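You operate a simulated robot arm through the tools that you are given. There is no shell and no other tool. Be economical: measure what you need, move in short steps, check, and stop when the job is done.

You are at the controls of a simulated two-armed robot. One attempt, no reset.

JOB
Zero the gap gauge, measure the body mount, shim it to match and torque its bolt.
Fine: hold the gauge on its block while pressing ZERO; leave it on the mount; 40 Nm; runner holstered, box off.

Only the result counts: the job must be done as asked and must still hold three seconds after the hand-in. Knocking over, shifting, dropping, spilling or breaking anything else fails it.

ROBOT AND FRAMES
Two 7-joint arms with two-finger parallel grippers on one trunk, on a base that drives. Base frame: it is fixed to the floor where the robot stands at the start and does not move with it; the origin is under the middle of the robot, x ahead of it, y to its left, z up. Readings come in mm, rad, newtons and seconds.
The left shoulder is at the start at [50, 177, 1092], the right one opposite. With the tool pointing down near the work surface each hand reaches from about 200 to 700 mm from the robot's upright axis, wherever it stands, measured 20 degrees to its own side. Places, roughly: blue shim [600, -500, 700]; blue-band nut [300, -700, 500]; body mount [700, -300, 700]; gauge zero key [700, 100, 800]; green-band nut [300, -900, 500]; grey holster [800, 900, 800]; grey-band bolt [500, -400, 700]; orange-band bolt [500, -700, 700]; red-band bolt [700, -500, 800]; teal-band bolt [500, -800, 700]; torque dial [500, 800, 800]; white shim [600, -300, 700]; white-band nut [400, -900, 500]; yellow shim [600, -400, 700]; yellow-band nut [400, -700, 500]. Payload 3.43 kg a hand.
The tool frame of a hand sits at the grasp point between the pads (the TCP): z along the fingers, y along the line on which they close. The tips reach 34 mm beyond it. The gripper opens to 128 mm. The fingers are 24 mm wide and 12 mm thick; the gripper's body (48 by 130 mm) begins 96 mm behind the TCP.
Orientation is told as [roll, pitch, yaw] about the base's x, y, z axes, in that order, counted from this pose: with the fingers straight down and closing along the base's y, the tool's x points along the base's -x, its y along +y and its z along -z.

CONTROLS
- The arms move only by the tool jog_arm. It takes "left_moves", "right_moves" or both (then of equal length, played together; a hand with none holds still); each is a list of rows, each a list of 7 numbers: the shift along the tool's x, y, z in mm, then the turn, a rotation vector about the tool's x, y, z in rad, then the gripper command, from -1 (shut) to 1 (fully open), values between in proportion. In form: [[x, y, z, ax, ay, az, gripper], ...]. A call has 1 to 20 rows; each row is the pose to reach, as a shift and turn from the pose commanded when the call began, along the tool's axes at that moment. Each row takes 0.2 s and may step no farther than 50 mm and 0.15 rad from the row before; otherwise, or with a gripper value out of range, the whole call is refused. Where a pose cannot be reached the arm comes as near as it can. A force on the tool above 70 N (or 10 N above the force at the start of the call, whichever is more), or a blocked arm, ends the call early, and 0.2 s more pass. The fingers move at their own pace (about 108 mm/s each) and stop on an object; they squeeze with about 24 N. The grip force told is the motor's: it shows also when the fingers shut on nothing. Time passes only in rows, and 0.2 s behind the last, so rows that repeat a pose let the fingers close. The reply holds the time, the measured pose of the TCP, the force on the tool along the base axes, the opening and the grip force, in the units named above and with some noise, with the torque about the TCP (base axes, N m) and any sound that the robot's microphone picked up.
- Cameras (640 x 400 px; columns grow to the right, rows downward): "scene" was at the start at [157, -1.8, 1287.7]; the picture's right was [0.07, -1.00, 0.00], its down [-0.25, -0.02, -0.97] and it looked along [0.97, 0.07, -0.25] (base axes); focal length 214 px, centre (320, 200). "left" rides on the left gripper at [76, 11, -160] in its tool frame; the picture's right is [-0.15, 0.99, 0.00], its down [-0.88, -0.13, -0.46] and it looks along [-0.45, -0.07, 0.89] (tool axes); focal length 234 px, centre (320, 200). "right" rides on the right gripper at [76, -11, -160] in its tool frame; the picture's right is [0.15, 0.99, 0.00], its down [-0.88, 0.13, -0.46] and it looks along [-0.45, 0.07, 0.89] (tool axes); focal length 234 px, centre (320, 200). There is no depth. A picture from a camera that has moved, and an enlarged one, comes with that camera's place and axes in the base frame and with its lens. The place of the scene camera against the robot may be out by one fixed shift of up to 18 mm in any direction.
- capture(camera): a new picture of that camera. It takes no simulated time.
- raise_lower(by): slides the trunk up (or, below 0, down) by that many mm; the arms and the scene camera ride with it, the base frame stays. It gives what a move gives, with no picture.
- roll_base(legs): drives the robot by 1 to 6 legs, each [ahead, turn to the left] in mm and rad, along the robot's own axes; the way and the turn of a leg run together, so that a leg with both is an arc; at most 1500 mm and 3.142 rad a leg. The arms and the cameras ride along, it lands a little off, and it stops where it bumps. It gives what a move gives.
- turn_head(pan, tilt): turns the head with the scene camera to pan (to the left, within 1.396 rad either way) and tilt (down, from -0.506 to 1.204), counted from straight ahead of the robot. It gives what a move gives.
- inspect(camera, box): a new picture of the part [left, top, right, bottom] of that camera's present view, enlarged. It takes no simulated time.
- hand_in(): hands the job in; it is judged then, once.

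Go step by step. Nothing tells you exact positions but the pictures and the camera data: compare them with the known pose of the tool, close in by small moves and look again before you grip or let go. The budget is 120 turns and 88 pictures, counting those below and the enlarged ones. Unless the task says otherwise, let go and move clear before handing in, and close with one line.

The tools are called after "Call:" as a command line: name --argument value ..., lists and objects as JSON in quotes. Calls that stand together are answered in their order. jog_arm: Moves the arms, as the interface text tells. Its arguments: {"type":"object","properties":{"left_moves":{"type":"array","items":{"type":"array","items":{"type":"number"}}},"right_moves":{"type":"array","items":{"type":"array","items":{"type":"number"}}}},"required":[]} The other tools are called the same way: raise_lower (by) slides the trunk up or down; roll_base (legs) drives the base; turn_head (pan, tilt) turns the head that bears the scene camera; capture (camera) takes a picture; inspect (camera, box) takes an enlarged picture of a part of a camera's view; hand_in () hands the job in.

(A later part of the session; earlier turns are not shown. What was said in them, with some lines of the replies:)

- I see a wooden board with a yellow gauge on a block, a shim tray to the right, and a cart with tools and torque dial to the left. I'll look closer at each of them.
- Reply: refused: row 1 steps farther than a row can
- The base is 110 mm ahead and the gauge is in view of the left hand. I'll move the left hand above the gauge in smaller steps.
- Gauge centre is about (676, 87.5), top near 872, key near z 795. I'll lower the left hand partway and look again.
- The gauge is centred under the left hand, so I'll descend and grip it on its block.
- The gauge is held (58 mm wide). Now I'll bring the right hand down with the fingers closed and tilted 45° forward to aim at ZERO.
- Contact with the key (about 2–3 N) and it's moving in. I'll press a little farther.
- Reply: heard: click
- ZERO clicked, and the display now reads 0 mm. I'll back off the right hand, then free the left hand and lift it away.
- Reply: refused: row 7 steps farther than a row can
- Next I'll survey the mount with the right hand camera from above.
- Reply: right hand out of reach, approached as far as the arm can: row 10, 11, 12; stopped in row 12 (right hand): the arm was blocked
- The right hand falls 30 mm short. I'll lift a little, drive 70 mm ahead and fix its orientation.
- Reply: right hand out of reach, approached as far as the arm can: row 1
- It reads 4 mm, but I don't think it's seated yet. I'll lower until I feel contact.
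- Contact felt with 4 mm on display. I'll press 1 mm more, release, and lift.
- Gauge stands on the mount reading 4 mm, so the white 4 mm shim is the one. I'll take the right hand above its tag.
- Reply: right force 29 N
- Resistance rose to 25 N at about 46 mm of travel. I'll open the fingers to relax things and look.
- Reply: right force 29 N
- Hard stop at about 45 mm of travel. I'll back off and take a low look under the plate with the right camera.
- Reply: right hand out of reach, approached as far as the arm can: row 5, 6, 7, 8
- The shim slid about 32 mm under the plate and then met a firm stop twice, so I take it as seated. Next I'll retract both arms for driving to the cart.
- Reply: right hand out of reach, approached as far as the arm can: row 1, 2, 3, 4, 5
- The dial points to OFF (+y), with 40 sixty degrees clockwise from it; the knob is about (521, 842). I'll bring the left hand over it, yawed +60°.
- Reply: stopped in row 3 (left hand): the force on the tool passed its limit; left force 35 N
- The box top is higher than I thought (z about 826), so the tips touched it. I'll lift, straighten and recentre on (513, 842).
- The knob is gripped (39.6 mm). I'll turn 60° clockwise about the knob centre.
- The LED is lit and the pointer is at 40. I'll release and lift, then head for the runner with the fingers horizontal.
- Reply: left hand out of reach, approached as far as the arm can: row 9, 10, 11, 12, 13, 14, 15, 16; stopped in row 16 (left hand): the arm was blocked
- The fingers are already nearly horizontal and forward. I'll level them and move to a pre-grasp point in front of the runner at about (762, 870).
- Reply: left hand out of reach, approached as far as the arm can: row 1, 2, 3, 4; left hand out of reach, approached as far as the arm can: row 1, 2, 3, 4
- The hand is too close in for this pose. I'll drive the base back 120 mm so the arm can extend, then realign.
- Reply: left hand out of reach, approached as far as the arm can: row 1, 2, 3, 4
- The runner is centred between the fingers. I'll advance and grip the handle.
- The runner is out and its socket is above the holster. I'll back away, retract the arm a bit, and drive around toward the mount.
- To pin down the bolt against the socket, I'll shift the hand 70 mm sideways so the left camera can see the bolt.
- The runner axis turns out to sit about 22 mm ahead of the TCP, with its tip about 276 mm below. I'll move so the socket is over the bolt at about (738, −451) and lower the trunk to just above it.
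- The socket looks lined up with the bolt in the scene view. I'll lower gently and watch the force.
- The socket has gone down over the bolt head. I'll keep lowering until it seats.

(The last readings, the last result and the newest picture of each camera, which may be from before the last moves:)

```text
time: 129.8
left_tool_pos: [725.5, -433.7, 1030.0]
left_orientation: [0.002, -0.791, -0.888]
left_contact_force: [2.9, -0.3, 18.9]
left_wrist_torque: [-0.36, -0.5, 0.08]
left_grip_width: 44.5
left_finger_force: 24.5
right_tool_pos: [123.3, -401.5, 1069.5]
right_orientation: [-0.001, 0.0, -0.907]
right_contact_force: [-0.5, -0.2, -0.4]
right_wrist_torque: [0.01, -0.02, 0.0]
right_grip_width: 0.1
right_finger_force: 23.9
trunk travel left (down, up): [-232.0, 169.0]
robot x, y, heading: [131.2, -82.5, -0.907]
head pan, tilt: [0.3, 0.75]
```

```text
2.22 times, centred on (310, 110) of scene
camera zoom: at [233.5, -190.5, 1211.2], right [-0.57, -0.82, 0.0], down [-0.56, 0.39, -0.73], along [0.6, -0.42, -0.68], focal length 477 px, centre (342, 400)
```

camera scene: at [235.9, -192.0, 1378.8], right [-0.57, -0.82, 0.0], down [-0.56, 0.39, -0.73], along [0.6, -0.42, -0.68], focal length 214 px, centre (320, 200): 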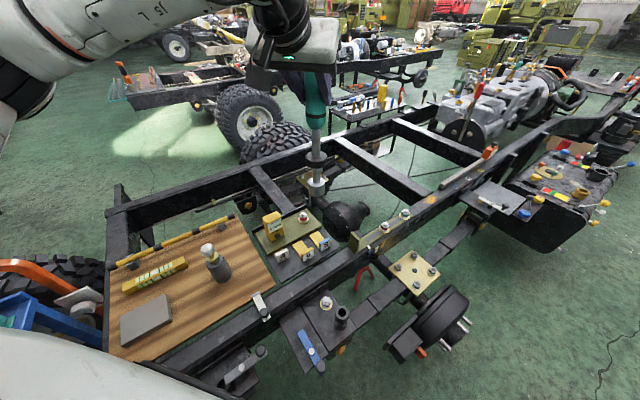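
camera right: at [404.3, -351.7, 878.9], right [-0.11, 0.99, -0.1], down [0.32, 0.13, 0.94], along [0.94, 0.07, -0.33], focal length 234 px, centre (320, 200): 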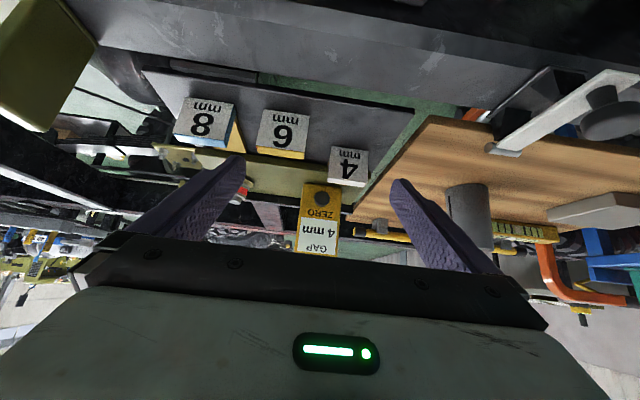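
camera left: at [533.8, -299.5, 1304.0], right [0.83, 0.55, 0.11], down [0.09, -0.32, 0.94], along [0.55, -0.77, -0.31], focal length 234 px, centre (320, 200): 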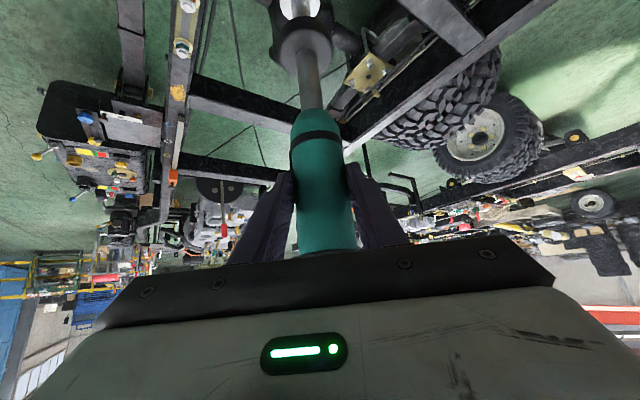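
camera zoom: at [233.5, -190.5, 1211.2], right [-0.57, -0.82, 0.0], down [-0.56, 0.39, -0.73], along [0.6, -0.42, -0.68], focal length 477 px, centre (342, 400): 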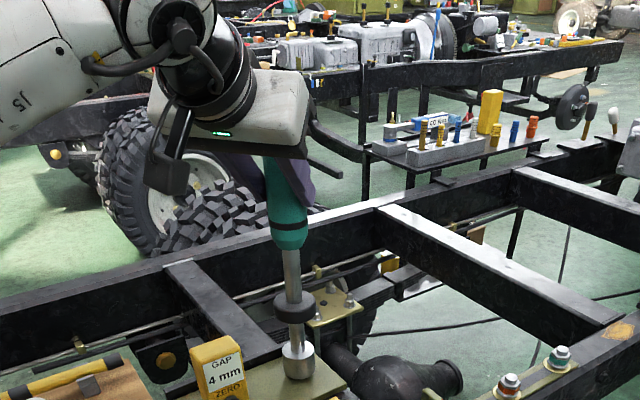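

Call:
jog_arm --left_moves '[[1.4, 0, 1.4, 0, 0, 0, -1], [2.1, 0, 2.1, 0, 0, 0, -1], [2.1, 0, 2.1, 0, 0, 0, -1], [2.1, 0, 2.1, 0, 0, 0, -1], [2.1, 0, 2.1, 0, 0, 0, -1], [2.1, 0, 2.1, 0, 0, 0, -1], [2.1, 0, 2.1, 0, 0, 0, -1], [2.1, 0, 2.1, 0, 0, 0, -1]]'

```text
time: 131.6
left_tool_pos: [724.3, -433.5, 1029.9]
left_orientation: [0.003, -0.793, -0.888]
left_contact_force: [1.4, -1.4, 20.3]
left_wrist_torque: [-0.36, -0.39, 0.05]
left_grip_width: 44.4
left_finger_force: 23.8
right_tool_pos: [121.5, -400.4, 1068.3]
right_orientation: [0.001, 0.002, -0.907]
right_contact_force: [-0.4, -0.1, 0.3]
right_wrist_torque: [0.01, -0.01, 0.0]
right_grip_width: 0.1
right_finger_force: 24.2
trunk travel left (down, up): [-232.0, 169.0]
robot x, y, heading: [130.2, -83.0, -0.907]
head pan, tilt: [0.3, 0.75]
```

Seated and pressing at about 28 N with no click. I'll try a slow clockwise twist about the runner axis under pressure.

Call:
jog_arm --left_moves '[[-0.1, 1.6, 0.1, 0.05, 0, 0.05, -1], [-0.1, 3.1, 0.2, 0.1, 0, 0.1, -1], [-0.3, 4.6, 0.4, 0.15, 0, 0.15, -1], [-0.6, 6.1, 0.7, 0.2, 0, 0.2, -1], [-0.6, 6.1, 0.7, 0.2, 0, 0.2, -1], [-0.6, 6.1, 0.7, 0.2, 0, 0.2, -1]]'

```text
time: 133.0
left_tool_pos: [729.6, -431.0, 1028.4]
left_orientation: [0.004, -0.791, -1.171]
left_contact_force: [-0.3, -0.3, 17.8]
left_wrist_torque: [-0.19, 0.14, -0.04]
left_grip_width: 44.1
left_finger_force: 23.8
right_tool_pos: [122.4, -401.7, 1068.7]
right_orientation: [0.0, 0.001, -0.909]
right_contact_force: [-0.2, -1.5, 0.3]
right_wrist_torque: [-0.02, 0.04, 0.01]
right_grip_width: 0.2
right_finger_force: 24.0
trunk travel left (down, up): [-232.0, 169.0]
robot x, y, heading: [127.3, -79.3, -0.908]
head pan, tilt: [0.3, 0.75]
```

Call:
inspect --camera "scene" --box '[290, 155, 330, 190]'

```text
11.43 times, centred on (310, 172) of scene
camera zoom: at [233.3, -190.5, 1211.2], right [-0.57, -0.82, 0.0], down [-0.56, 0.39, -0.73], along [0.6, -0.42, -0.68], focal length 2451 px, centre (434, 514)
```

zoom: 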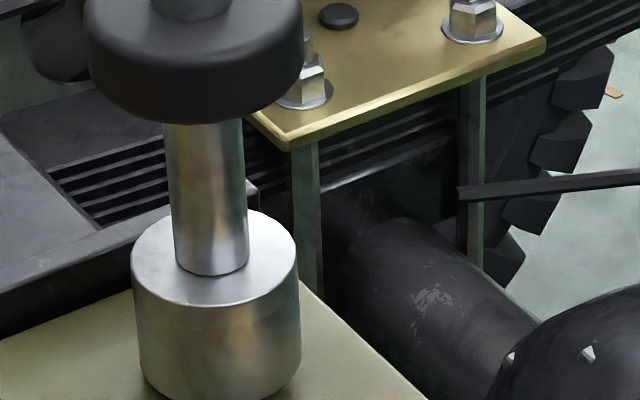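

The socket is visibly seated and centred on the bolt. I'll hold the pressure longer while undoing the twist, and listen.

Call:
jog_arm --left_moves '[[0.7, 0, 0.7, 0, 0, 0, -1], [1.4, 0, 1.4, 0, 0, 0, -1], [2.1, 0, 2.1, 0, 0, 0, -1], [2.8, 0, 2.8, 0, 0, 0, -1], [2.8, 0, 2.8, 0, 0, 0, -1], [2.8, 0, 2.8, 0, 0, 0, -1], [2.8, 0, 2.8, 0, 0, 0, -1], [2.8, 0, 2.8, 0, 0, 0, -1], [2.8, 0, 2.8, 0, 0, 0, -1], [2.8, 0, 2.8, 0, 0, 0, -1], [2.8, 0, 2.8, 0, 0, 0, -1], [2.8, 0, 2.8, 0, 0, 0, -1], [2.8, 0, 2.8, 0, 0, 0, -1], [2.8, 0, 2.8, 0, 0, 0, -1], [2.8, 0, 2.8, 0, 0, 0, -1], [2.8, 0, 2.8, 0, 0, 0, -1]]'

```text
time: 136.4
left_tool_pos: [727.2, -430.0, 1025.7]
left_orientation: [0.003, -0.795, -1.168]
left_contact_force: [1.7, -0.5, 20.2]
left_wrist_torque: [-0.48, -0.37, 0.02]
left_grip_width: 44.4
left_finger_force: 23.8
right_tool_pos: [122.8, -399.9, 1068.5]
right_orientation: [0.0, 0.0, -0.909]
right_contact_force: [-0.7, 0.0, 0.0]
right_wrist_torque: [-0.02, 0.03, 0.06]
right_grip_width: 0.2
right_finger_force: 24.5
trunk travel left (down, up): [-232.0, 169.0]
robot x, y, heading: [130.7, -78.0, -0.91]
head pan, tilt: [0.3, 0.75]
```

No click yet; grip friction limits the press to about 28 N. I'll loosen slightly with the runner standing seated, tilt the hand more upright so the palm comes over the cap, then regrip.

Call:
jog_arm --left_moves '[[-5.7, 0, -5.6, 0, 0, 0, -1], [-5.7, 0, -5.6, 0, 0, 0, -0.19], [-5.7, 0, -5.6, 0, 0, 0, -0.19], [-8.5, 0, -1, 0, 0.08, 0, -0.19], [-11.3, 0, 3.5, 0, 0.16, 0, -0.19], [-14, 0, 8, 0, 0.245, 0, -0.19], [-16.8, 0, 12.5, 0, 0.33, 0, -0.19], [-19.6, 0, 17, 0, 0.41, 0, -0.19], [-22.4, 0, 21.4, 0, 0.49, 0, -0.19], [-22.4, 0, 21.4, 0, 0.49, 0, -0.19]]'

Call:
inspect --camera "scene" --box '[240, 20, 380, 200]'

```text
time: 138.6
left_tool_pos: [741.4, -455.9, 1021.8]
left_orientation: [0.002, -0.376, -1.17]
left_contact_force: [-0.1, -0.4, 0.4]
left_wrist_torque: [0.0, 0.02, 0.0]
left_grip_width: 51.8
left_finger_force: 0.0
left hand out of reach, approached as far as the arm can: row 9, 10
right_tool_pos: [125.1, -400.1, 1068.3]
right_orientation: [-0.001, 0.002, -0.909]
right_contact_force: [0.2, -0.6, 0.2]
right_wrist_torque: [0.01, 0.01, -0.02]
right_grip_width: 0.2
right_finger_force: 24.3
trunk travel left (down, up): [-232.0, 169.0]
robot x, y, heading: [132.2, -82.0, -0.902]
head pan, tilt: [0.3, 0.75]
```

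```text
2.22 times, centred on (310, 110) of scene
camera zoom: at [235.0, -191.5, 1210.9], right [-0.57, -0.82, 0.0], down [-0.56, 0.39, -0.73], along [0.6, -0.42, -0.68], focal length 477 px, centre (342, 400)
```

zoom: 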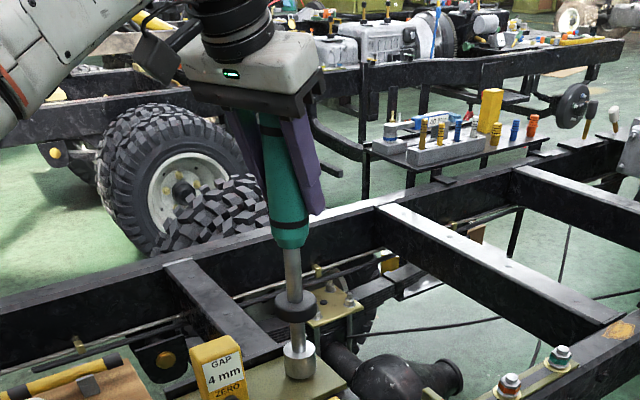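

The runner stands upright by itself on the bolt with the palm nearly above it. I'll push down so the palm presses the cap.

Call:
jog_arm --left_moves '[[0.6, 0, 1.9, 0, -0.07, 0, -0.19], [1.2, 0, 3.8, 0, -0.07, 0, -0.19], [1.8, 0, 5.7, 0, -0.07, 0, -0.19], [2.4, 0, 7.6, 0, -0.07, 0, -0.19]]'

Call:
jog_arm --left_moves '[[0.8, 0, 1.9, 0, 0, 0, -0.19], [1.5, 0, 3.7, 0, 0, 0, -0.19], [2.2, 0, 5.6, 0, 0, 0, -0.19]]'

```text
time: 139.6
left_tool_pos: [740.7, -456.4, 1015.0]
left_orientation: [0.005, -0.445, -1.169]
left_contact_force: [1.2, -0.1, -0.5]
left_wrist_torque: [-0.03, -0.01, 0.02]
left_grip_width: 51.9
left_finger_force: 0.1
right_tool_pos: [124.8, -400.9, 1068.8]
right_orientation: [-0.003, 0.002, -0.907]
right_contact_force: [-0.1, -0.6, -0.7]
right_wrist_torque: [-0.03, 0.0, 0.01]
right_grip_width: 0.0
right_finger_force: 23.4
trunk travel left (down, up): [-232.0, 169.0]
robot x, y, heading: [127.0, -80.9, -0.907]
head pan, tilt: [0.3, 0.75]
```

```text
time: 140.4
left_tool_pos: [740.5, -456.2, 1014.5]
left_orientation: [0.002, -0.451, -1.169]
left_contact_force: [1.3, 0.3, 17.5]
left_wrist_torque: [0.39, 0.25, -0.06]
left_grip_width: 51.9
left_finger_force: 0.0
right_tool_pos: [121.7, -400.2, 1069.4]
right_orientation: [0.001, 0.001, -0.908]
right_contact_force: [0.7, 0.6, 0.0]
right_wrist_torque: [0.0, 0.05, -0.02]
right_grip_width: 0.3
right_finger_force: 24.0
trunk travel left (down, up): [-232.0, 169.0]
robot x, y, heading: [129.5, -81.8, -0.908]
head pan, tilt: [0.3, 0.75]
```

Call:
jog_arm --left_moves '[[0.9, 0, 1.8, 0, 0, 0, -0.19], [1.8, 0, 3.6, 0, 0, 0, -0.19], [2.6, 0, 5.4, 0, 0, 0, -0.19], [3.5, 0, 7.2, 0, 0, 0, -0.19], [3.5, 0, 7.2, 0, 0, 0, -0.19], [3.5, 0, 7.2, 0, 0, 0, -0.19]]'

```text
time: 141.8
left_tool_pos: [739.1, -455.1, 1015.2]
left_orientation: [0.002, -0.467, -1.17]
left_contact_force: [0.2, 2.3, 42.0]
left_wrist_torque: [0.92, 0.45, 0.02]
left_grip_width: 51.6
left_finger_force: 0.0
right_tool_pos: [119.8, -398.4, 1068.9]
right_orientation: [0.002, -0.003, -0.907]
right_contact_force: [-0.4, 0.0, -0.3]
right_wrist_torque: [-0.03, 0.0, -0.01]
right_grip_width: 0.0
right_finger_force: 24.4
trunk travel left (down, up): [-232.0, 169.0]
robot x, y, heading: [133.4, -80.5, -0.908]
head pan, tilt: [0.3, 0.75]
```

Pressing at 42 N through the palm with no sound. I'll grip the handle as well and hold.

Call:
jog_arm --left_moves '[[0, 0, 0, 0, 0, 0, -1], [0, 0, 0, 0, 0, 0, -1], [0.5, 0, 1, 0, 0, 0, -1], [0.9, 0, 1.8, 0, 0, 0, -1], [0.9, 0, 1.8, 0, 0, 0, -1], [0.9, 0, 1.8, 0, 0, 0, -1], [0.9, 0, 1.8, 0, 0, 0, -1], [0.9, 0, 1.8, 0, 0, 0, -1], [0.9, 0, 1.8, 0, 0, 0, -1], [0.9, 0, 1.8, 0, 0, 0, -1]]'

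```text
time: 144.0
left_tool_pos: [739.8, -456.6, 1014.5]
left_orientation: [0.006, -0.471, -1.168]
left_contact_force: [4.1, 2.9, 45.9]
left_wrist_torque: [1.07, -0.61, 0.0]
left_grip_width: 44.4
left_finger_force: 24.5
right_tool_pos: [120.2, -398.6, 1069.6]
right_orientation: [0.0, -0.002, -0.907]
right_contact_force: [-0.4, -0.2, 0.5]
right_wrist_torque: [-0.02, 0.01, 0.02]
right_grip_width: 0.0
right_finger_force: 23.9
trunk travel left (down, up): [-232.0, 169.0]
robot x, y, heading: [132.1, -79.4, -0.909]
head pan, tilt: [0.3, 0.75]
```

Call:
jog_arm --left_moves '[[0, -0.5, 0, 0.042, 0, 0.091, -1], [0, -1, 0, 0.084, 0, 0.181, -1], [0, -1.5, -0.2, 0.126, 0, 0.272, -1], [0.2, -1.9, -0.3, 0.168, 0, 0.363, -1], [0.4, -2.4, -0.4, 0.21, 0, 0.453, -1], [0.4, -2.8, -0.4, 0.25, 0, 0.544, -1], [0.4, -2.8, -0.4, 0.25, 0, 0.544, -1]]'

```text
time: 145.4
left_tool_pos: [715.2, -433.4, 1009.0]
left_orientation: [0.043, -0.511, -1.387]
left_contact_force: [7.1, 3.1, 16.6]
left_wrist_torque: [0.46, -1.68, 0.39]
left_grip_width: 46.8
left_finger_force: 24.3
left hand out of reach, approached as far as the arm can: row 1, 2, 3, 4, 5, 6
right_tool_pos: [124.1, -400.9, 1066.7]
right_orientation: [-0.002, 0.005, -0.906]
right_contact_force: [0.5, 0.5, 0.5]
right_wrist_torque: [0.01, 0.03, 0.02]
right_grip_width: 0.0
right_finger_force: 23.6
trunk travel left (down, up): [-232.0, 169.0]
robot x, y, heading: [127.3, -81.0, -0.908]
head pan, tilt: [0.3, 0.75]
stopped in row 6 (left hand): the force on the tool passed its limit (the readings are from after the stop); the commanded pose is now the measured one
```

Call:
inspect --camera "scene" --box '[240, 40, 380, 200]'

```text
2.50 times, centred on (310, 120) of scene
camera zoom: at [235.9, -190.9, 1209.8], right [-0.57, -0.82, 0.0], down [-0.56, 0.39, -0.73], along [0.6, -0.42, -0.68], focal length 536 px, centre (345, 400)
```

zoom: 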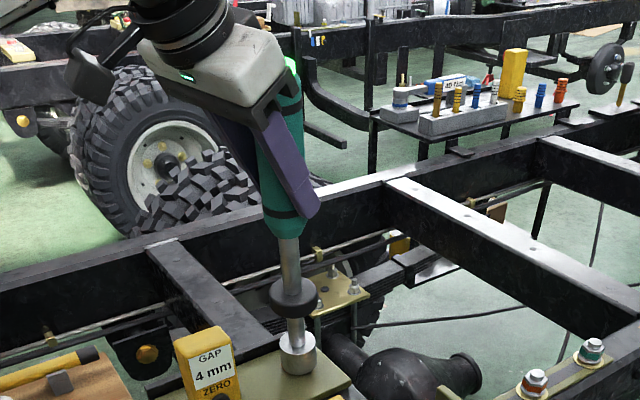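

The runner's cap is now lit green, so the bolt has been torqued. I'll move the hand to bring the runner back upright, then loosen, realign and regrip.

Call:
jog_arm --left_moves '[[-3, 0, -3, 0, 0, 0, -1], [-7, 5, -2, -0.03, -0.07, -0.058, -1], [-11, 10, 0, -0.065, -0.14, -0.116, -1], [-14.8, 14, 2.6, -0.098, -0.2, -0.174, -1]]'

```text
time: 146.4
left_tool_pos: [727.8, -443.0, 1007.7]
left_orientation: [0.015, -0.701, -1.182]
left_contact_force: [1.2, 3.9, -4.1]
left_wrist_torque: [0.89, -0.33, 0.05]
left_grip_width: 45.1
left_finger_force: 23.9
right_tool_pos: [124.4, -402.2, 1069.3]
right_orientation: [-0.002, 0.003, -0.907]
right_contact_force: [0.1, -0.1, -0.6]
right_wrist_torque: [0.02, 0.04, 0.01]
right_grip_width: 0.0
right_finger_force: 24.0
trunk travel left (down, up): [-232.0, 169.0]
robot x, y, heading: [130.3, -79.9, -0.904]
head pan, tilt: [0.3, 0.75]
```

Call:
jog_arm --left_moves '[[0, 4, 0, 0, 0, 0, -1], [0, 4, 0, 0, 0, 0, 0.1], [0, 4, 0, 0, 0, 0, 0.1], [-3.5, 3, -8, -0.06, -0.03, -0.075, 0.1], [-7, 2, -16, -0.125, -0.06, -0.15, 0.1], [-10.9, 1.2, -24.8, -0.19, -0.085, -0.226, 0.1], [-10.9, 1.2, -24.8, -0.19, -0.085, -0.226, 0.1]]'

```text
time: 148.0
left_tool_pos: [727.4, -437.1, 1037.1]
left_orientation: [-0.002, -0.793, -0.877]
left_contact_force: [-0.3, 0.0, 0.0]
left_wrist_torque: [0.0, 0.0, -0.04]
left_grip_width: 70.2
left_finger_force: 0.0
right_tool_pos: [123.9, -402.1, 1068.4]
right_orientation: [-0.001, 0.001, -0.908]
right_contact_force: [0.0, 0.2, 0.0]
right_wrist_torque: [0.01, 0.01, 0.0]
right_grip_width: 0.0
right_finger_force: 23.9
trunk travel left (down, up): [-232.0, 169.0]
robot x, y, heading: [129.3, -80.4, -0.906]
head pan, tilt: [0.3, 0.75]
```

Call:
inspect --camera "scene" --box '[240, 40, 380, 200]'

```text
2.50 times, centred on (310, 120) of scene
camera zoom: at [235.3, -191.3, 1210.9], right [-0.57, -0.82, 0.0], down [-0.56, 0.39, -0.73], along [0.6, -0.42, -0.68], focal length 536 px, centre (345, 400)
```

zoom: 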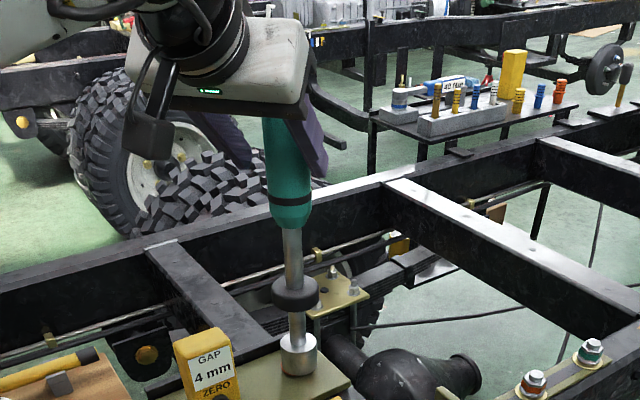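

The runner is standing upright. I'll regrip it and lift with the trunk.

Call:
jog_arm --left_moves '[[0, 0, 0, 0, 0, 0, -1], [0, 0, 0, 0, 0, 0, -1], [0, 0, 0, 0, 0, 0, -1]]'

Call:
raise_lower --by 168

Call:
jog_arm --left_moves '[[14, 0, -14, 0, 0, 0, -1], [28, 0, -28, 0, 0, 0, -1], [56, 0, -56, 0, 0, 0, -1], [84, 0, -84, 0, 0, 0, -1]]'

```text
time: 148.8
left_tool_pos: [725.5, -437.2, 1035.4]
left_orientation: [-0.003, -0.792, -0.879]
left_contact_force: [-0.9, -0.8, -0.7]
left_wrist_torque: [-0.26, 0.36, 0.01]
left_grip_width: 45.1
left_finger_force: 24.2
right_tool_pos: [124.0, -401.3, 1068.4]
right_orientation: [-0.001, 0.003, -0.909]
right_contact_force: [-0.5, -0.3, 0.1]
right_wrist_torque: [0.02, -0.02, -0.03]
right_grip_width: 0.0
right_finger_force: 24.2
trunk travel left (down, up): [-232.0, 169.0]
robot x, y, heading: [130.4, -83.3, -0.907]
head pan, tilt: [0.3, 0.75]
```

```text
time: 150.7
left_tool_pos: [726.3, -438.0, 1204.0]
left_orientation: [-0.001, -0.79, -0.878]
left_contact_force: [0.5, -1.5, -8.9]
left_wrist_torque: [0.39, -0.18, 0.12]
left_grip_width: 45.1
left_finger_force: 24.5
right_tool_pos: [125.3, -401.6, 1235.3]
right_orientation: [-0.002, 0.005, -0.906]
right_contact_force: [1.0, -0.4, 0.2]
right_wrist_torque: [0.0, -0.01, 0.0]
right_grip_width: 0.3
right_finger_force: 24.2
trunk travel left (down, up): [-400.0, 1.0]
robot x, y, heading: [130.5, -82.3, -0.913]
head pan, tilt: [0.3, 0.75]
```

```text
time: 151.7
left_tool_pos: [650.1, -342.4, 1202.5]
left_orientation: [-0.002, -0.789, -0.878]
left_contact_force: [0.2, -0.1, -7.1]
left_wrist_torque: [0.51, -0.18, 0.09]
left_grip_width: 45.1
left_finger_force: 24.2
right_tool_pos: [124.0, -401.9, 1236.7]
right_orientation: [-0.001, 0.001, -0.908]
right_contact_force: [0.1, -0.1, 0.3]
right_wrist_torque: [-0.05, -0.03, -0.02]
right_grip_width: 0.0
right_finger_force: 23.8
trunk travel left (down, up): [-400.0, 1.0]
robot x, y, heading: [128.7, -79.4, -0.909]
head pan, tilt: [0.3, 0.75]
```

Call:
capture --camera "left"

```text
2 pictures are left
camera left: at [552.5, -207.3, 1259.8], right [0.83, 0.55, 0.1], down [0.09, -0.31, 0.95], along [0.55, -0.77, -0.3], focal length 234 px, centre (320, 200)
```

left: 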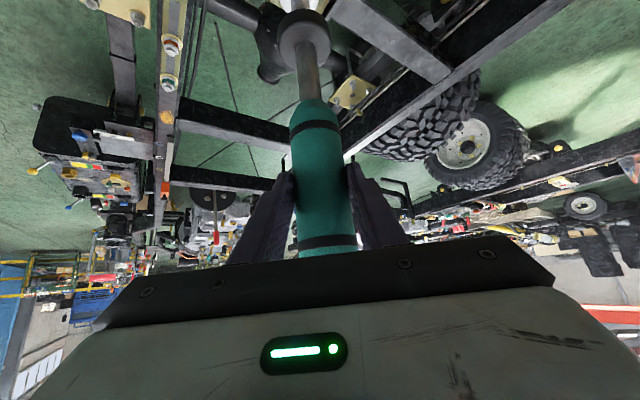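

The runner hangs upright in the grip. I'll lift it a bit more and drive back to the cart.

Call:
jog_arm --left_moves '[[-21, 0, -21, 0, 0, 0, -1], [-42, 0, -42, 0, 0, 0, -1], [-50, 0, -50, 0, 0, 0, -1]]'

Call:
roll_base --legs '[[0, 0.907], [-280, 0], [0, 1.571], [695, 0], [0, -1.52]]'

```text
time: 152.5
left_tool_pos: [649.9, -344.8, 1273.8]
left_orientation: [0.001, -0.789, -0.876]
left_contact_force: [0.1, 0.3, -9.0]
left_wrist_torque: [0.13, 0.09, -0.03]
left_grip_width: 45.1
left_finger_force: 23.3
right_tool_pos: [125.5, -401.8, 1235.7]
right_orientation: [-0.001, 0.004, -0.909]
right_contact_force: [1.1, 0.4, 0.3]
right_wrist_torque: [-0.02, 0.01, -0.01]
right_grip_width: 0.0
right_finger_force: 24.1
trunk travel left (down, up): [-400.0, 1.0]
robot x, y, heading: [127.6, -82.7, -0.909]
head pan, tilt: [0.3, 0.75]
```

```text
time: 167.8
left_tool_pos: [370.3, 893.2, 1272.7]
left_orientation: [0.002, -0.79, 0.062]
left_contact_force: [0.5, 0.2, -8.5]
left_wrist_torque: [0.01, 0.19, 0.02]
left_grip_width: 44.8
left_finger_force: 23.5
right_tool_pos: [106.5, 436.6, 1236.8]
right_orientation: [-0.002, 0.003, 0.032]
right_contact_force: [0.0, 0.6, -0.6]
right_wrist_torque: [-0.02, 0.0, -0.02]
right_grip_width: 0.0
right_finger_force: 23.9
trunk travel left (down, up): [-400.0, 1.0]
robot x, y, heading: [-150.9, 630.2, 0.031]
head pan, tilt: [0.3, 0.75]
```

Call:
roll_base --legs '[[190, 0]]'

```text
time: 169.4
left_tool_pos: [557.8, 902.0, 1273.2]
left_orientation: [-0.002, -0.79, 0.062]
left_contact_force: [0.0, -0.7, -8.8]
left_wrist_torque: [0.03, 0.18, -0.01]
left_grip_width: 44.8
left_finger_force: 24.3
right_tool_pos: [294.3, 443.5, 1236.3]
right_orientation: [-0.003, 0.004, 0.036]
right_contact_force: [0.4, 0.1, -0.8]
right_wrist_torque: [0.0, 0.01, 0.01]
right_grip_width: 0.0
right_finger_force: 23.8
trunk travel left (down, up): [-400.0, 1.0]
robot x, y, heading: [38.4, 639.1, 0.032]
head pan, tilt: [0.3, 0.75]
```

Call:
jog_arm --left_moves '[[-28.6, -8, 28.8, 0, 0, 0, -1], [-57, -16, 57.6, 0, 0, 0, -1], [-85.7, -24, 86.5, 0, 0, 0, -1], [-114, -32, 115, 0, 0, 0, -1], [-142.9, -39.2, 144.1, 0, 0, 0, -1], [-142.9, -39.2, 144.1, 0, 0, 0, -1]]'

Call:
turn_head --pan 0.35 --tilt 0.6

```text
time: 170.8
left_tool_pos: [758.4, 879.6, 1270.8]
left_orientation: [0.0, -0.788, 0.064]
left_contact_force: [-0.4, 0.3, -7.3]
left_wrist_torque: [-0.06, 0.21, -0.03]
left_grip_width: 44.9
left_finger_force: 23.7
right_tool_pos: [294.3, 444.6, 1234.2]
right_orientation: [-0.002, 0.002, 0.037]
right_contact_force: [-0.8, 0.3, -0.2]
right_wrist_torque: [0.01, -0.01, -0.01]
right_grip_width: 0.1
right_finger_force: 24.2
trunk travel left (down, up): [-400.0, 1.0]
robot x, y, heading: [37.6, 637.6, 0.038]
head pan, tilt: [0.3, 0.75]
```

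```text
time: 171.5
left_tool_pos: [759.3, 879.0, 1270.5]
left_orientation: [-0.002, -0.788, 0.064]
left_contact_force: [0.5, 0.2, -8.2]
left_wrist_torque: [-0.03, 0.19, -0.01]
left_grip_width: 44.6
left_finger_force: 24.1
right_tool_pos: [293.2, 443.9, 1236.3]
right_orientation: [-0.001, 0.004, 0.037]
right_contact_force: [-0.4, 1.3, -0.2]
right_wrist_torque: [0.02, 0.02, -0.01]
right_grip_width: 0.3
right_finger_force: 24.7
trunk travel left (down, up): [-400.0, 1.0]
robot x, y, heading: [38.6, 636.4, 0.035]
head pan, tilt: [0.351, 0.6]
```

Call:
jog_arm --left_moves '[[-2.7, -4, 2.7, 0, 0, 0, -1], [11.5, -4, 17, 0, 0, 0, -1], [25.7, -4, 31, 0, 0, 0, -1], [25.7, -4, 31, 0, 0, 0, -1]]'

Call:
inspect --camera "scene" --box '[270, 100, 400, 240]'

```text
time: 172.5
left_tool_pos: [763.8, 873.7, 1229.9]
left_orientation: [0.002, -0.789, 0.063]
left_contact_force: [-0.1, -0.3, -8.1]
left_wrist_torque: [-0.02, 0.18, 0.01]
left_grip_width: 44.7
left_finger_force: 23.8
right_tool_pos: [294.6, 444.5, 1236.5]
right_orientation: [-0.002, 0.002, 0.037]
right_contact_force: [1.2, -0.2, 0.2]
right_wrist_torque: [0.0, 0.0, 0.03]
right_grip_width: 0.1
right_finger_force: 23.6
trunk travel left (down, up): [-400.0, 1.0]
robot x, y, heading: [38.3, 637.2, 0.039]
head pan, tilt: [0.351, 0.6]
```

```text
2.86 times, centred on (335, 170) of scene
camera zoom: at [183.6, 664.0, 1391.6], right [0.38, -0.93, 0.0], down [-0.52, -0.21, -0.82], along [0.76, 0.31, -0.57], focal length 613 px, centre (277, 286)
```

zoom: 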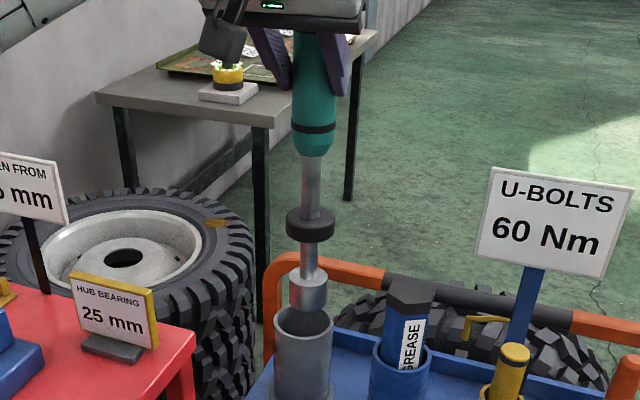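

The socket is just above the holster, about 5 mm too far right. I'll shift left and lower step by step while watching the forces.

Call:
jog_arm --left_moves '[[0, 4.5, 0, 0, 0, 0, -1], [7, 4.5, 7, 0, 0, 0, -1], [14, 4.5, 14, 0, 0, 0, -1], [21, 4.5, 21, 0, 0, 0, -1], [28.4, 4.5, 28.2, 0, 0, 0, -1]]'

```text
time: 173.7
left_tool_pos: [766.4, 877.3, 1191.3]
left_orientation: [0.001, -0.789, 0.063]
left_contact_force: [0.5, 0.1, -7.5]
left_wrist_torque: [-0.03, 0.21, 0.01]
left_grip_width: 44.7
left_finger_force: 23.6
right_tool_pos: [293.9, 443.2, 1236.0]
right_orientation: [-0.002, 0.004, 0.037]
right_contact_force: [0.3, 0.9, 0.3]
right_wrist_torque: [-0.02, 0.0, -0.01]
right_grip_width: 0.2
right_finger_force: 24.4
trunk travel left (down, up): [-400.0, 1.0]
robot x, y, heading: [33.3, 635.7, 0.031]
head pan, tilt: [0.351, 0.6]
```

Call:
jog_arm --left_moves '[[7, 0, 4.5, 0, 0, 0, -1], [14, 0, 11.5, 0, 0, 0, -1], [21, 0, 18.5, 0, 0, 0, -1], [28, 0, 25.5, 0, 0, 0, -1], [35, 0, 32.5, 0, 0, 0, -1]]'

```text
time: 174.9
left_tool_pos: [764.1, 876.7, 1141.9]
left_orientation: [0.001, -0.789, 0.065]
left_contact_force: [0.2, 0.2, -8.3]
left_wrist_torque: [0.0, 0.17, 0.0]
left_grip_width: 44.7
left_finger_force: 23.6
right_tool_pos: [294.3, 444.7, 1236.4]
right_orientation: [-0.001, 0.003, 0.037]
right_contact_force: [0.3, 0.3, 0.0]
right_wrist_torque: [-0.01, 0.02, -0.01]
right_grip_width: 0.1
right_finger_force: 23.9
trunk travel left (down, up): [-400.0, 1.0]
robot x, y, heading: [36.6, 635.9, 0.038]
head pan, tilt: [0.351, 0.6]
```

Call:
jog_arm --left_moves '[[7, 0, 7, 0, 0, 0, -1], [14, 0, 14, 0, 0, 0, -1], [21, 0, 21, 0, 0, 0, -1], [28.4, 0, 28.2, 0, 0, 0, -1]]'

Call:
jog_arm --left_moves '[[3.5, 0, 3.5, 0, 0, 0, -1], [7, 0, 7, 0, 0, 0, -1], [10.6, 0, 10.6, 0, 0, 0, -1]]'

```text
time: 175.9
left_tool_pos: [764.0, 876.5, 1103.6]
left_orientation: [0.0, -0.79, 0.062]
left_contact_force: [-0.5, 0.5, -8.4]
left_wrist_torque: [-0.02, 0.23, 0.01]
left_grip_width: 44.6
left_finger_force: 23.9
right_tool_pos: [295.5, 444.4, 1236.5]
right_orientation: [-0.001, 0.004, 0.036]
right_contact_force: [0.1, 0.2, -0.8]
right_wrist_torque: [0.0, 0.01, 0.0]
right_grip_width: 0.0
right_finger_force: 24.1
trunk travel left (down, up): [-400.0, 1.0]
robot x, y, heading: [35.3, 637.0, 0.037]
head pan, tilt: [0.351, 0.6]
```

```text
time: 176.7
left_tool_pos: [763.0, 876.6, 1088.7]
left_orientation: [-0.002, -0.788, 0.065]
left_contact_force: [0.4, 0.3, -7.8]
left_wrist_torque: [-0.01, 0.25, 0.01]
left_grip_width: 44.6
left_finger_force: 23.9
right_tool_pos: [294.2, 443.5, 1235.8]
right_orientation: [-0.001, 0.003, 0.037]
right_contact_force: [0.3, -0.6, -0.9]
right_wrist_torque: [0.02, -0.01, -0.01]
right_grip_width: 0.2
right_finger_force: 24.2
trunk travel left (down, up): [-400.0, 1.0]
robot x, y, heading: [40.1, 639.5, 0.038]
head pan, tilt: [0.351, 0.6]
```

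Still no contact and I expect the bottom near TCP z 1060–1070, so I'll lower on in small steps.

Call:
jog_arm --left_moves '[[2.8, 0, 2.8, 0, 0, 0, -1], [5.6, 0, 5.6, 0, 0, 0, -1], [8.5, 0, 8.5, 0, 0, 0, -1]]'

Call:
jog_arm --left_moves '[[2, 0, 2, 0, 0, 0, -1], [4, 0, 4, 0, 0, 0, -1]]'

Call:
jog_arm --left_moves '[[1.4, 0, 1.4, 0, 0, 0, -1], [2.8, 0, 2.8, 0, 0, 0, -1]]'

```text
time: 177.5
left_tool_pos: [762.6, 876.4, 1077.2]
left_orientation: [0.0, -0.792, 0.065]
left_contact_force: [-1.6, 0.7, -4.7]
left_wrist_torque: [0.01, 0.45, 0.01]
left_grip_width: 44.9
left_finger_force: 23.4
right_tool_pos: [293.4, 443.2, 1236.1]
right_orientation: [-0.003, 0.002, 0.035]
right_contact_force: [-0.9, 0.3, -0.1]
right_wrist_torque: [0.01, 0.0, -0.02]
right_grip_width: 0.0
right_finger_force: 23.9
trunk travel left (down, up): [-400.0, 1.0]
robot x, y, heading: [38.7, 634.8, 0.037]
head pan, tilt: [0.351, 0.6]
```

```text
time: 178.1
left_tool_pos: [763.9, 875.8, 1077.1]
left_orientation: [-0.003, -0.799, 0.065]
left_contact_force: [-0.4, 1.0, 9.5]
left_wrist_torque: [0.11, 0.08, 0.04]
left_grip_width: 44.7
left_finger_force: 24.1
right_tool_pos: [291.7, 443.6, 1237.5]
right_orientation: [0.0, 0.004, 0.037]
right_contact_force: [-0.4, 0.2, -0.4]
right_wrist_torque: [0.01, -0.04, 0.02]
right_grip_width: 0.0
right_finger_force: 24.0
trunk travel left (down, up): [-400.0, 1.0]
robot x, y, heading: [36.3, 637.1, 0.032]
head pan, tilt: [0.351, 0.6]
```

```text
time: 178.7
left_tool_pos: [763.0, 874.6, 1073.8]
left_orientation: [-0.002, -0.8, 0.064]
left_contact_force: [2.6, 0.4, 19.7]
left_wrist_torque: [0.37, -0.47, 0.05]
left_grip_width: 44.1
left_finger_force: 24.0
right_tool_pos: [291.5, 442.1, 1237.3]
right_orientation: [-0.002, -0.001, 0.036]
right_contact_force: [-0.2, 0.0, -0.3]
right_wrist_torque: [0.01, 0.01, 0.0]
right_grip_width: 0.0
right_finger_force: 24.0
trunk travel left (down, up): [-400.0, 1.0]
robot x, y, heading: [38.4, 634.2, 0.032]
head pan, tilt: [0.351, 0.6]
```

The runner is resting on the holster floor. I'll relax, open, and withdraw straight back.

Call:
jog_arm --left_moves '[[-3.5, 0, -3.5, 0, 0, 0, -1], [-3.5, 0, -3.5, 0, 0, 0, 0.4], [-3.5, 0, -3.5, 0, 0, 0, 0.4], [-3.5, 0, -3.5, 0, 0, 0, 0.4], [10, 0, -17, 0, 0, 0, 0.4], [32, 0, -39, 0, 0, 0, 0.4], [60, 0, -67, 0, 0, 0, 0.4], [88, 0, -95, 0, 0, 0, 0.4], [110, 0, -117, 0, 0, 0, 0.4]]'

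```text
time: 180.7
left_tool_pos: [602.6, 867.0, 1072.9]
left_orientation: [0.0, -0.792, 0.064]
left_contact_force: [-0.8, -0.1, 0.4]
left_wrist_torque: [0.0, -0.03, -0.01]
left_grip_width: 89.5
left_finger_force: 0.0
right_tool_pos: [293.0, 443.7, 1235.7]
right_orientation: [-0.002, 0.001, 0.037]
right_contact_force: [-0.7, -0.1, 0.0]
right_wrist_torque: [-0.02, 0.0, -0.01]
right_grip_width: 0.1
right_finger_force: 24.2
trunk travel left (down, up): [-400.0, 1.0]
robot x, y, heading: [38.2, 635.9, 0.035]
head pan, tilt: [0.351, 0.6]
```

Call:
jog_arm --left_moves '[[24, -3, 0, 0.006, 0.132, 0.007, 0.4], [48, -7, 2, 0.013, 0.264, 0.015, 0.4], [72, -10, 4, 0.02, 0.396, 0.022, 0.4], [96, -13, 7, 0.027, 0.528, 0.03, 0.3], [120, -17, 10, 0.035, 0.66, 0.037, 0.2], [144.7, -20.2, 14.2, 0.042, 0.791, 0.045, 0.1], [144.7, -20.2, 14.2, 0.042, 0.791, 0.045, 0.1]]'

```text
time: 182.3
left_tool_pos: [509.4, 841.1, 960.0]
left_orientation: [-0.02, 0.002, 0.007]
left_contact_force: [-0.8, -0.6, -1.2]
left_wrist_torque: [0.0, 0.01, 0.0]
left_grip_width: 70.5
left_finger_force: 0.0
right_tool_pos: [293.1, 443.9, 1236.5]
right_orientation: [0.0, 0.002, 0.036]
right_contact_force: [0.2, 0.8, -0.3]
right_wrist_torque: [0.02, 0.01, 0.01]
right_grip_width: 0.1
right_finger_force: 24.1
trunk travel left (down, up): [-400.0, 1.0]
robot x, y, heading: [35.4, 635.1, 0.034]
head pan, tilt: [0.351, 0.6]
```

Call:
jog_arm --left_moves '[[-2.9, 0, 30, -0.02, -0.002, 0.007, 0.1], [-2.9, 0, 58, -0.02, -0.002, 0.007, 0.1], [-2.9, 0, 58, -0.02, -0.002, 0.007, 0.1]]'

Call:
jog_arm --left_moves '[[0, 0, 0, 0, 0, 0, 0.1]]'

```text
time: 183.1
left_tool_pos: [515.8, 836.6, 903.6]
left_orientation: [-0.001, -0.003, 0.002]
left_contact_force: [0.4, 0.2, -0.3]
left_wrist_torque: [0.03, 0.01, 0.0]
left_grip_width: 70.4
left_finger_force: 0.0
right_tool_pos: [293.9, 442.5, 1236.5]
right_orientation: [-0.003, 0.003, 0.036]
right_contact_force: [-0.2, 0.3, 0.3]
right_wrist_torque: [0.01, 0.02, 0.0]
right_grip_width: 0.0
right_finger_force: 24.1
trunk travel left (down, up): [-400.0, 1.0]
robot x, y, heading: [37.1, 636.9, 0.034]
head pan, tilt: [0.351, 0.6]
```

```text
time: 183.5
left_tool_pos: [514.8, 837.0, 902.8]
left_orientation: [-0.003, -0.001, 0.003]
left_contact_force: [-0.1, 0.9, 0.2]
left_wrist_torque: [0.0, 0.02, -0.03]
left_grip_width: 70.3
left_finger_force: 0.1
right_tool_pos: [294.0, 443.3, 1236.7]
right_orientation: [-0.001, 0.002, 0.036]
right_contact_force: [0.1, -0.1, -0.2]
right_wrist_torque: [0.05, 0.01, 0.0]
right_grip_width: 0.0
right_finger_force: 23.9
trunk travel left (down, up): [-400.0, 1.0]
robot x, y, heading: [34.0, 634.1, 0.034]
head pan, tilt: [0.351, 0.6]
```

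Call:
jog_arm --left_moves '[[3, 4.3, 0, 0, 0, 0, 0.1], [3, 4.3, 18, 0, 0, 0, 0.1], [3, 4.3, 34.5, 0, 0, 0, 0.1], [3, 4.3, 34.5, 0, 0, 0, -1], [3, 4.3, 34.5, 0, 0, 0, -1], [3, 4.3, 34.5, 0, 0, 0, -1]]'

```text
time: 184.9
left_tool_pos: [512.4, 841.5, 869.0]
left_orientation: [-0.002, 0.0, 0.001]
left_contact_force: [0.3, -0.5, 0.4]
left_wrist_torque: [-0.3, 0.1, -0.01]
left_grip_width: 39.9
left_finger_force: 45.0
right_tool_pos: [293.5, 443.0, 1235.5]
right_orientation: [-0.003, 0.003, 0.035]
right_contact_force: [-0.2, 0.1, 0.0]
right_wrist_torque: [-0.03, 0.02, -0.03]
right_grip_width: 0.0
right_finger_force: 24.1
trunk travel left (down, up): [-400.0, 1.0]
robot x, y, heading: [36.7, 639.1, 0.029]
head pan, tilt: [0.351, 0.6]
```

The knob is gripped again, and I'll turn it 60° back to OFF.

Call:
jog_arm --left_moves '[[0, -0.45, 0, 0, 0, -0.15, -1], [-0.1, -0.9, 0, 0, 0, -0.3, -1], [-0.3, -1.3, 0, 0, 0, -0.45, -1], [-0.5, -1.7, 0, 0, 0, -0.6, -1], [-0.8, -2.0, 0, 0, 0, -0.75, -1], [-1.1, -2.35, 0, 0, 0, -0.9, -1], [-1.5, -2.6, 0, 0, 0, -1.047, -1], [-1.5, -2.6, 0, 0, 0, -1.047, -1]]'

Call:
jog_arm --left_moves '[[0, 0, 0, 0, 0, 0, 0.1], [0, 0, 0, 0, 0, 0, 0.1], [0, 0, -40, 0, 0, 0, 0.1], [0, 0, -85, 0, 0, 0, 0.1], [0, 0, -130, 0, 0, 0, 0.1], [0, 0, -175, 0, 0, 0, 0.1]]'

Call:
capture --camera "left"

```text
time: 186.7
left_tool_pos: [513.4, 841.9, 868.8]
left_orientation: [-0.001, -0.002, 1.051]
left_contact_force: [-7.4, 10.9, 11.1]
left_wrist_torque: [0.39, 0.19, 0.05]
left_grip_width: 40.2
left_finger_force: 45.3
right_tool_pos: [291.8, 444.5, 1236.1]
right_orientation: [-0.002, 0.002, 0.037]
right_contact_force: [0.3, 0.7, 0.7]
right_wrist_torque: [-0.01, 0.0, -0.02]
right_grip_width: 0.1
right_finger_force: 23.4
trunk travel left (down, up): [-400.0, 1.0]
robot x, y, heading: [34.5, 636.0, 0.033]
head pan, tilt: [0.351, 0.6]
```

```text
time: 188.1
left_tool_pos: [510.0, 840.5, 1041.7]
left_orientation: [-0.002, -0.001, 1.049]
left_contact_force: [-0.2, 0.0, 0.5]
left_wrist_torque: [0.01, 0.0, -0.02]
left_grip_width: 70.3
left_finger_force: 0.1
right_tool_pos: [292.9, 442.7, 1236.3]
right_orientation: [-0.002, 0.001, 0.036]
right_contact_force: [-0.4, 0.4, -0.4]
right_wrist_torque: [-0.03, 0.04, 0.0]
right_grip_width: 0.0
right_finger_force: 24.4
trunk travel left (down, up): [-400.0, 1.0]
robot x, y, heading: [37.3, 640.5, 0.032]
head pan, tilt: [0.351, 0.6]
```

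```text
0 pictures are left
camera left: at [462.9, 781.3, 1199.4], right [-0.78, 0.62, 0.0], down [0.55, 0.7, 0.46], along [0.28, 0.36, -0.89], focal length 234 px, centre (320, 200)
```

left: 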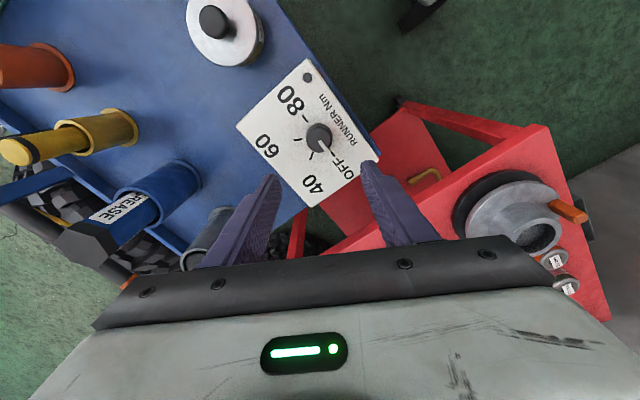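

The dial is back at OFF with its LED dark, the runner is in its holster, the gauge is on the mount and both hands are clear. Handing in.

Call:
hand_in

```text
The job is handed in.
```

The job is handed in: gauge zeroed and left on the mount reading 4 mm, 4 mm shim slid in to a firm stop (about half its length), bolt run at the 40 Nm setting until the runner's cap showed green (no click heard), runner holstered and box off.
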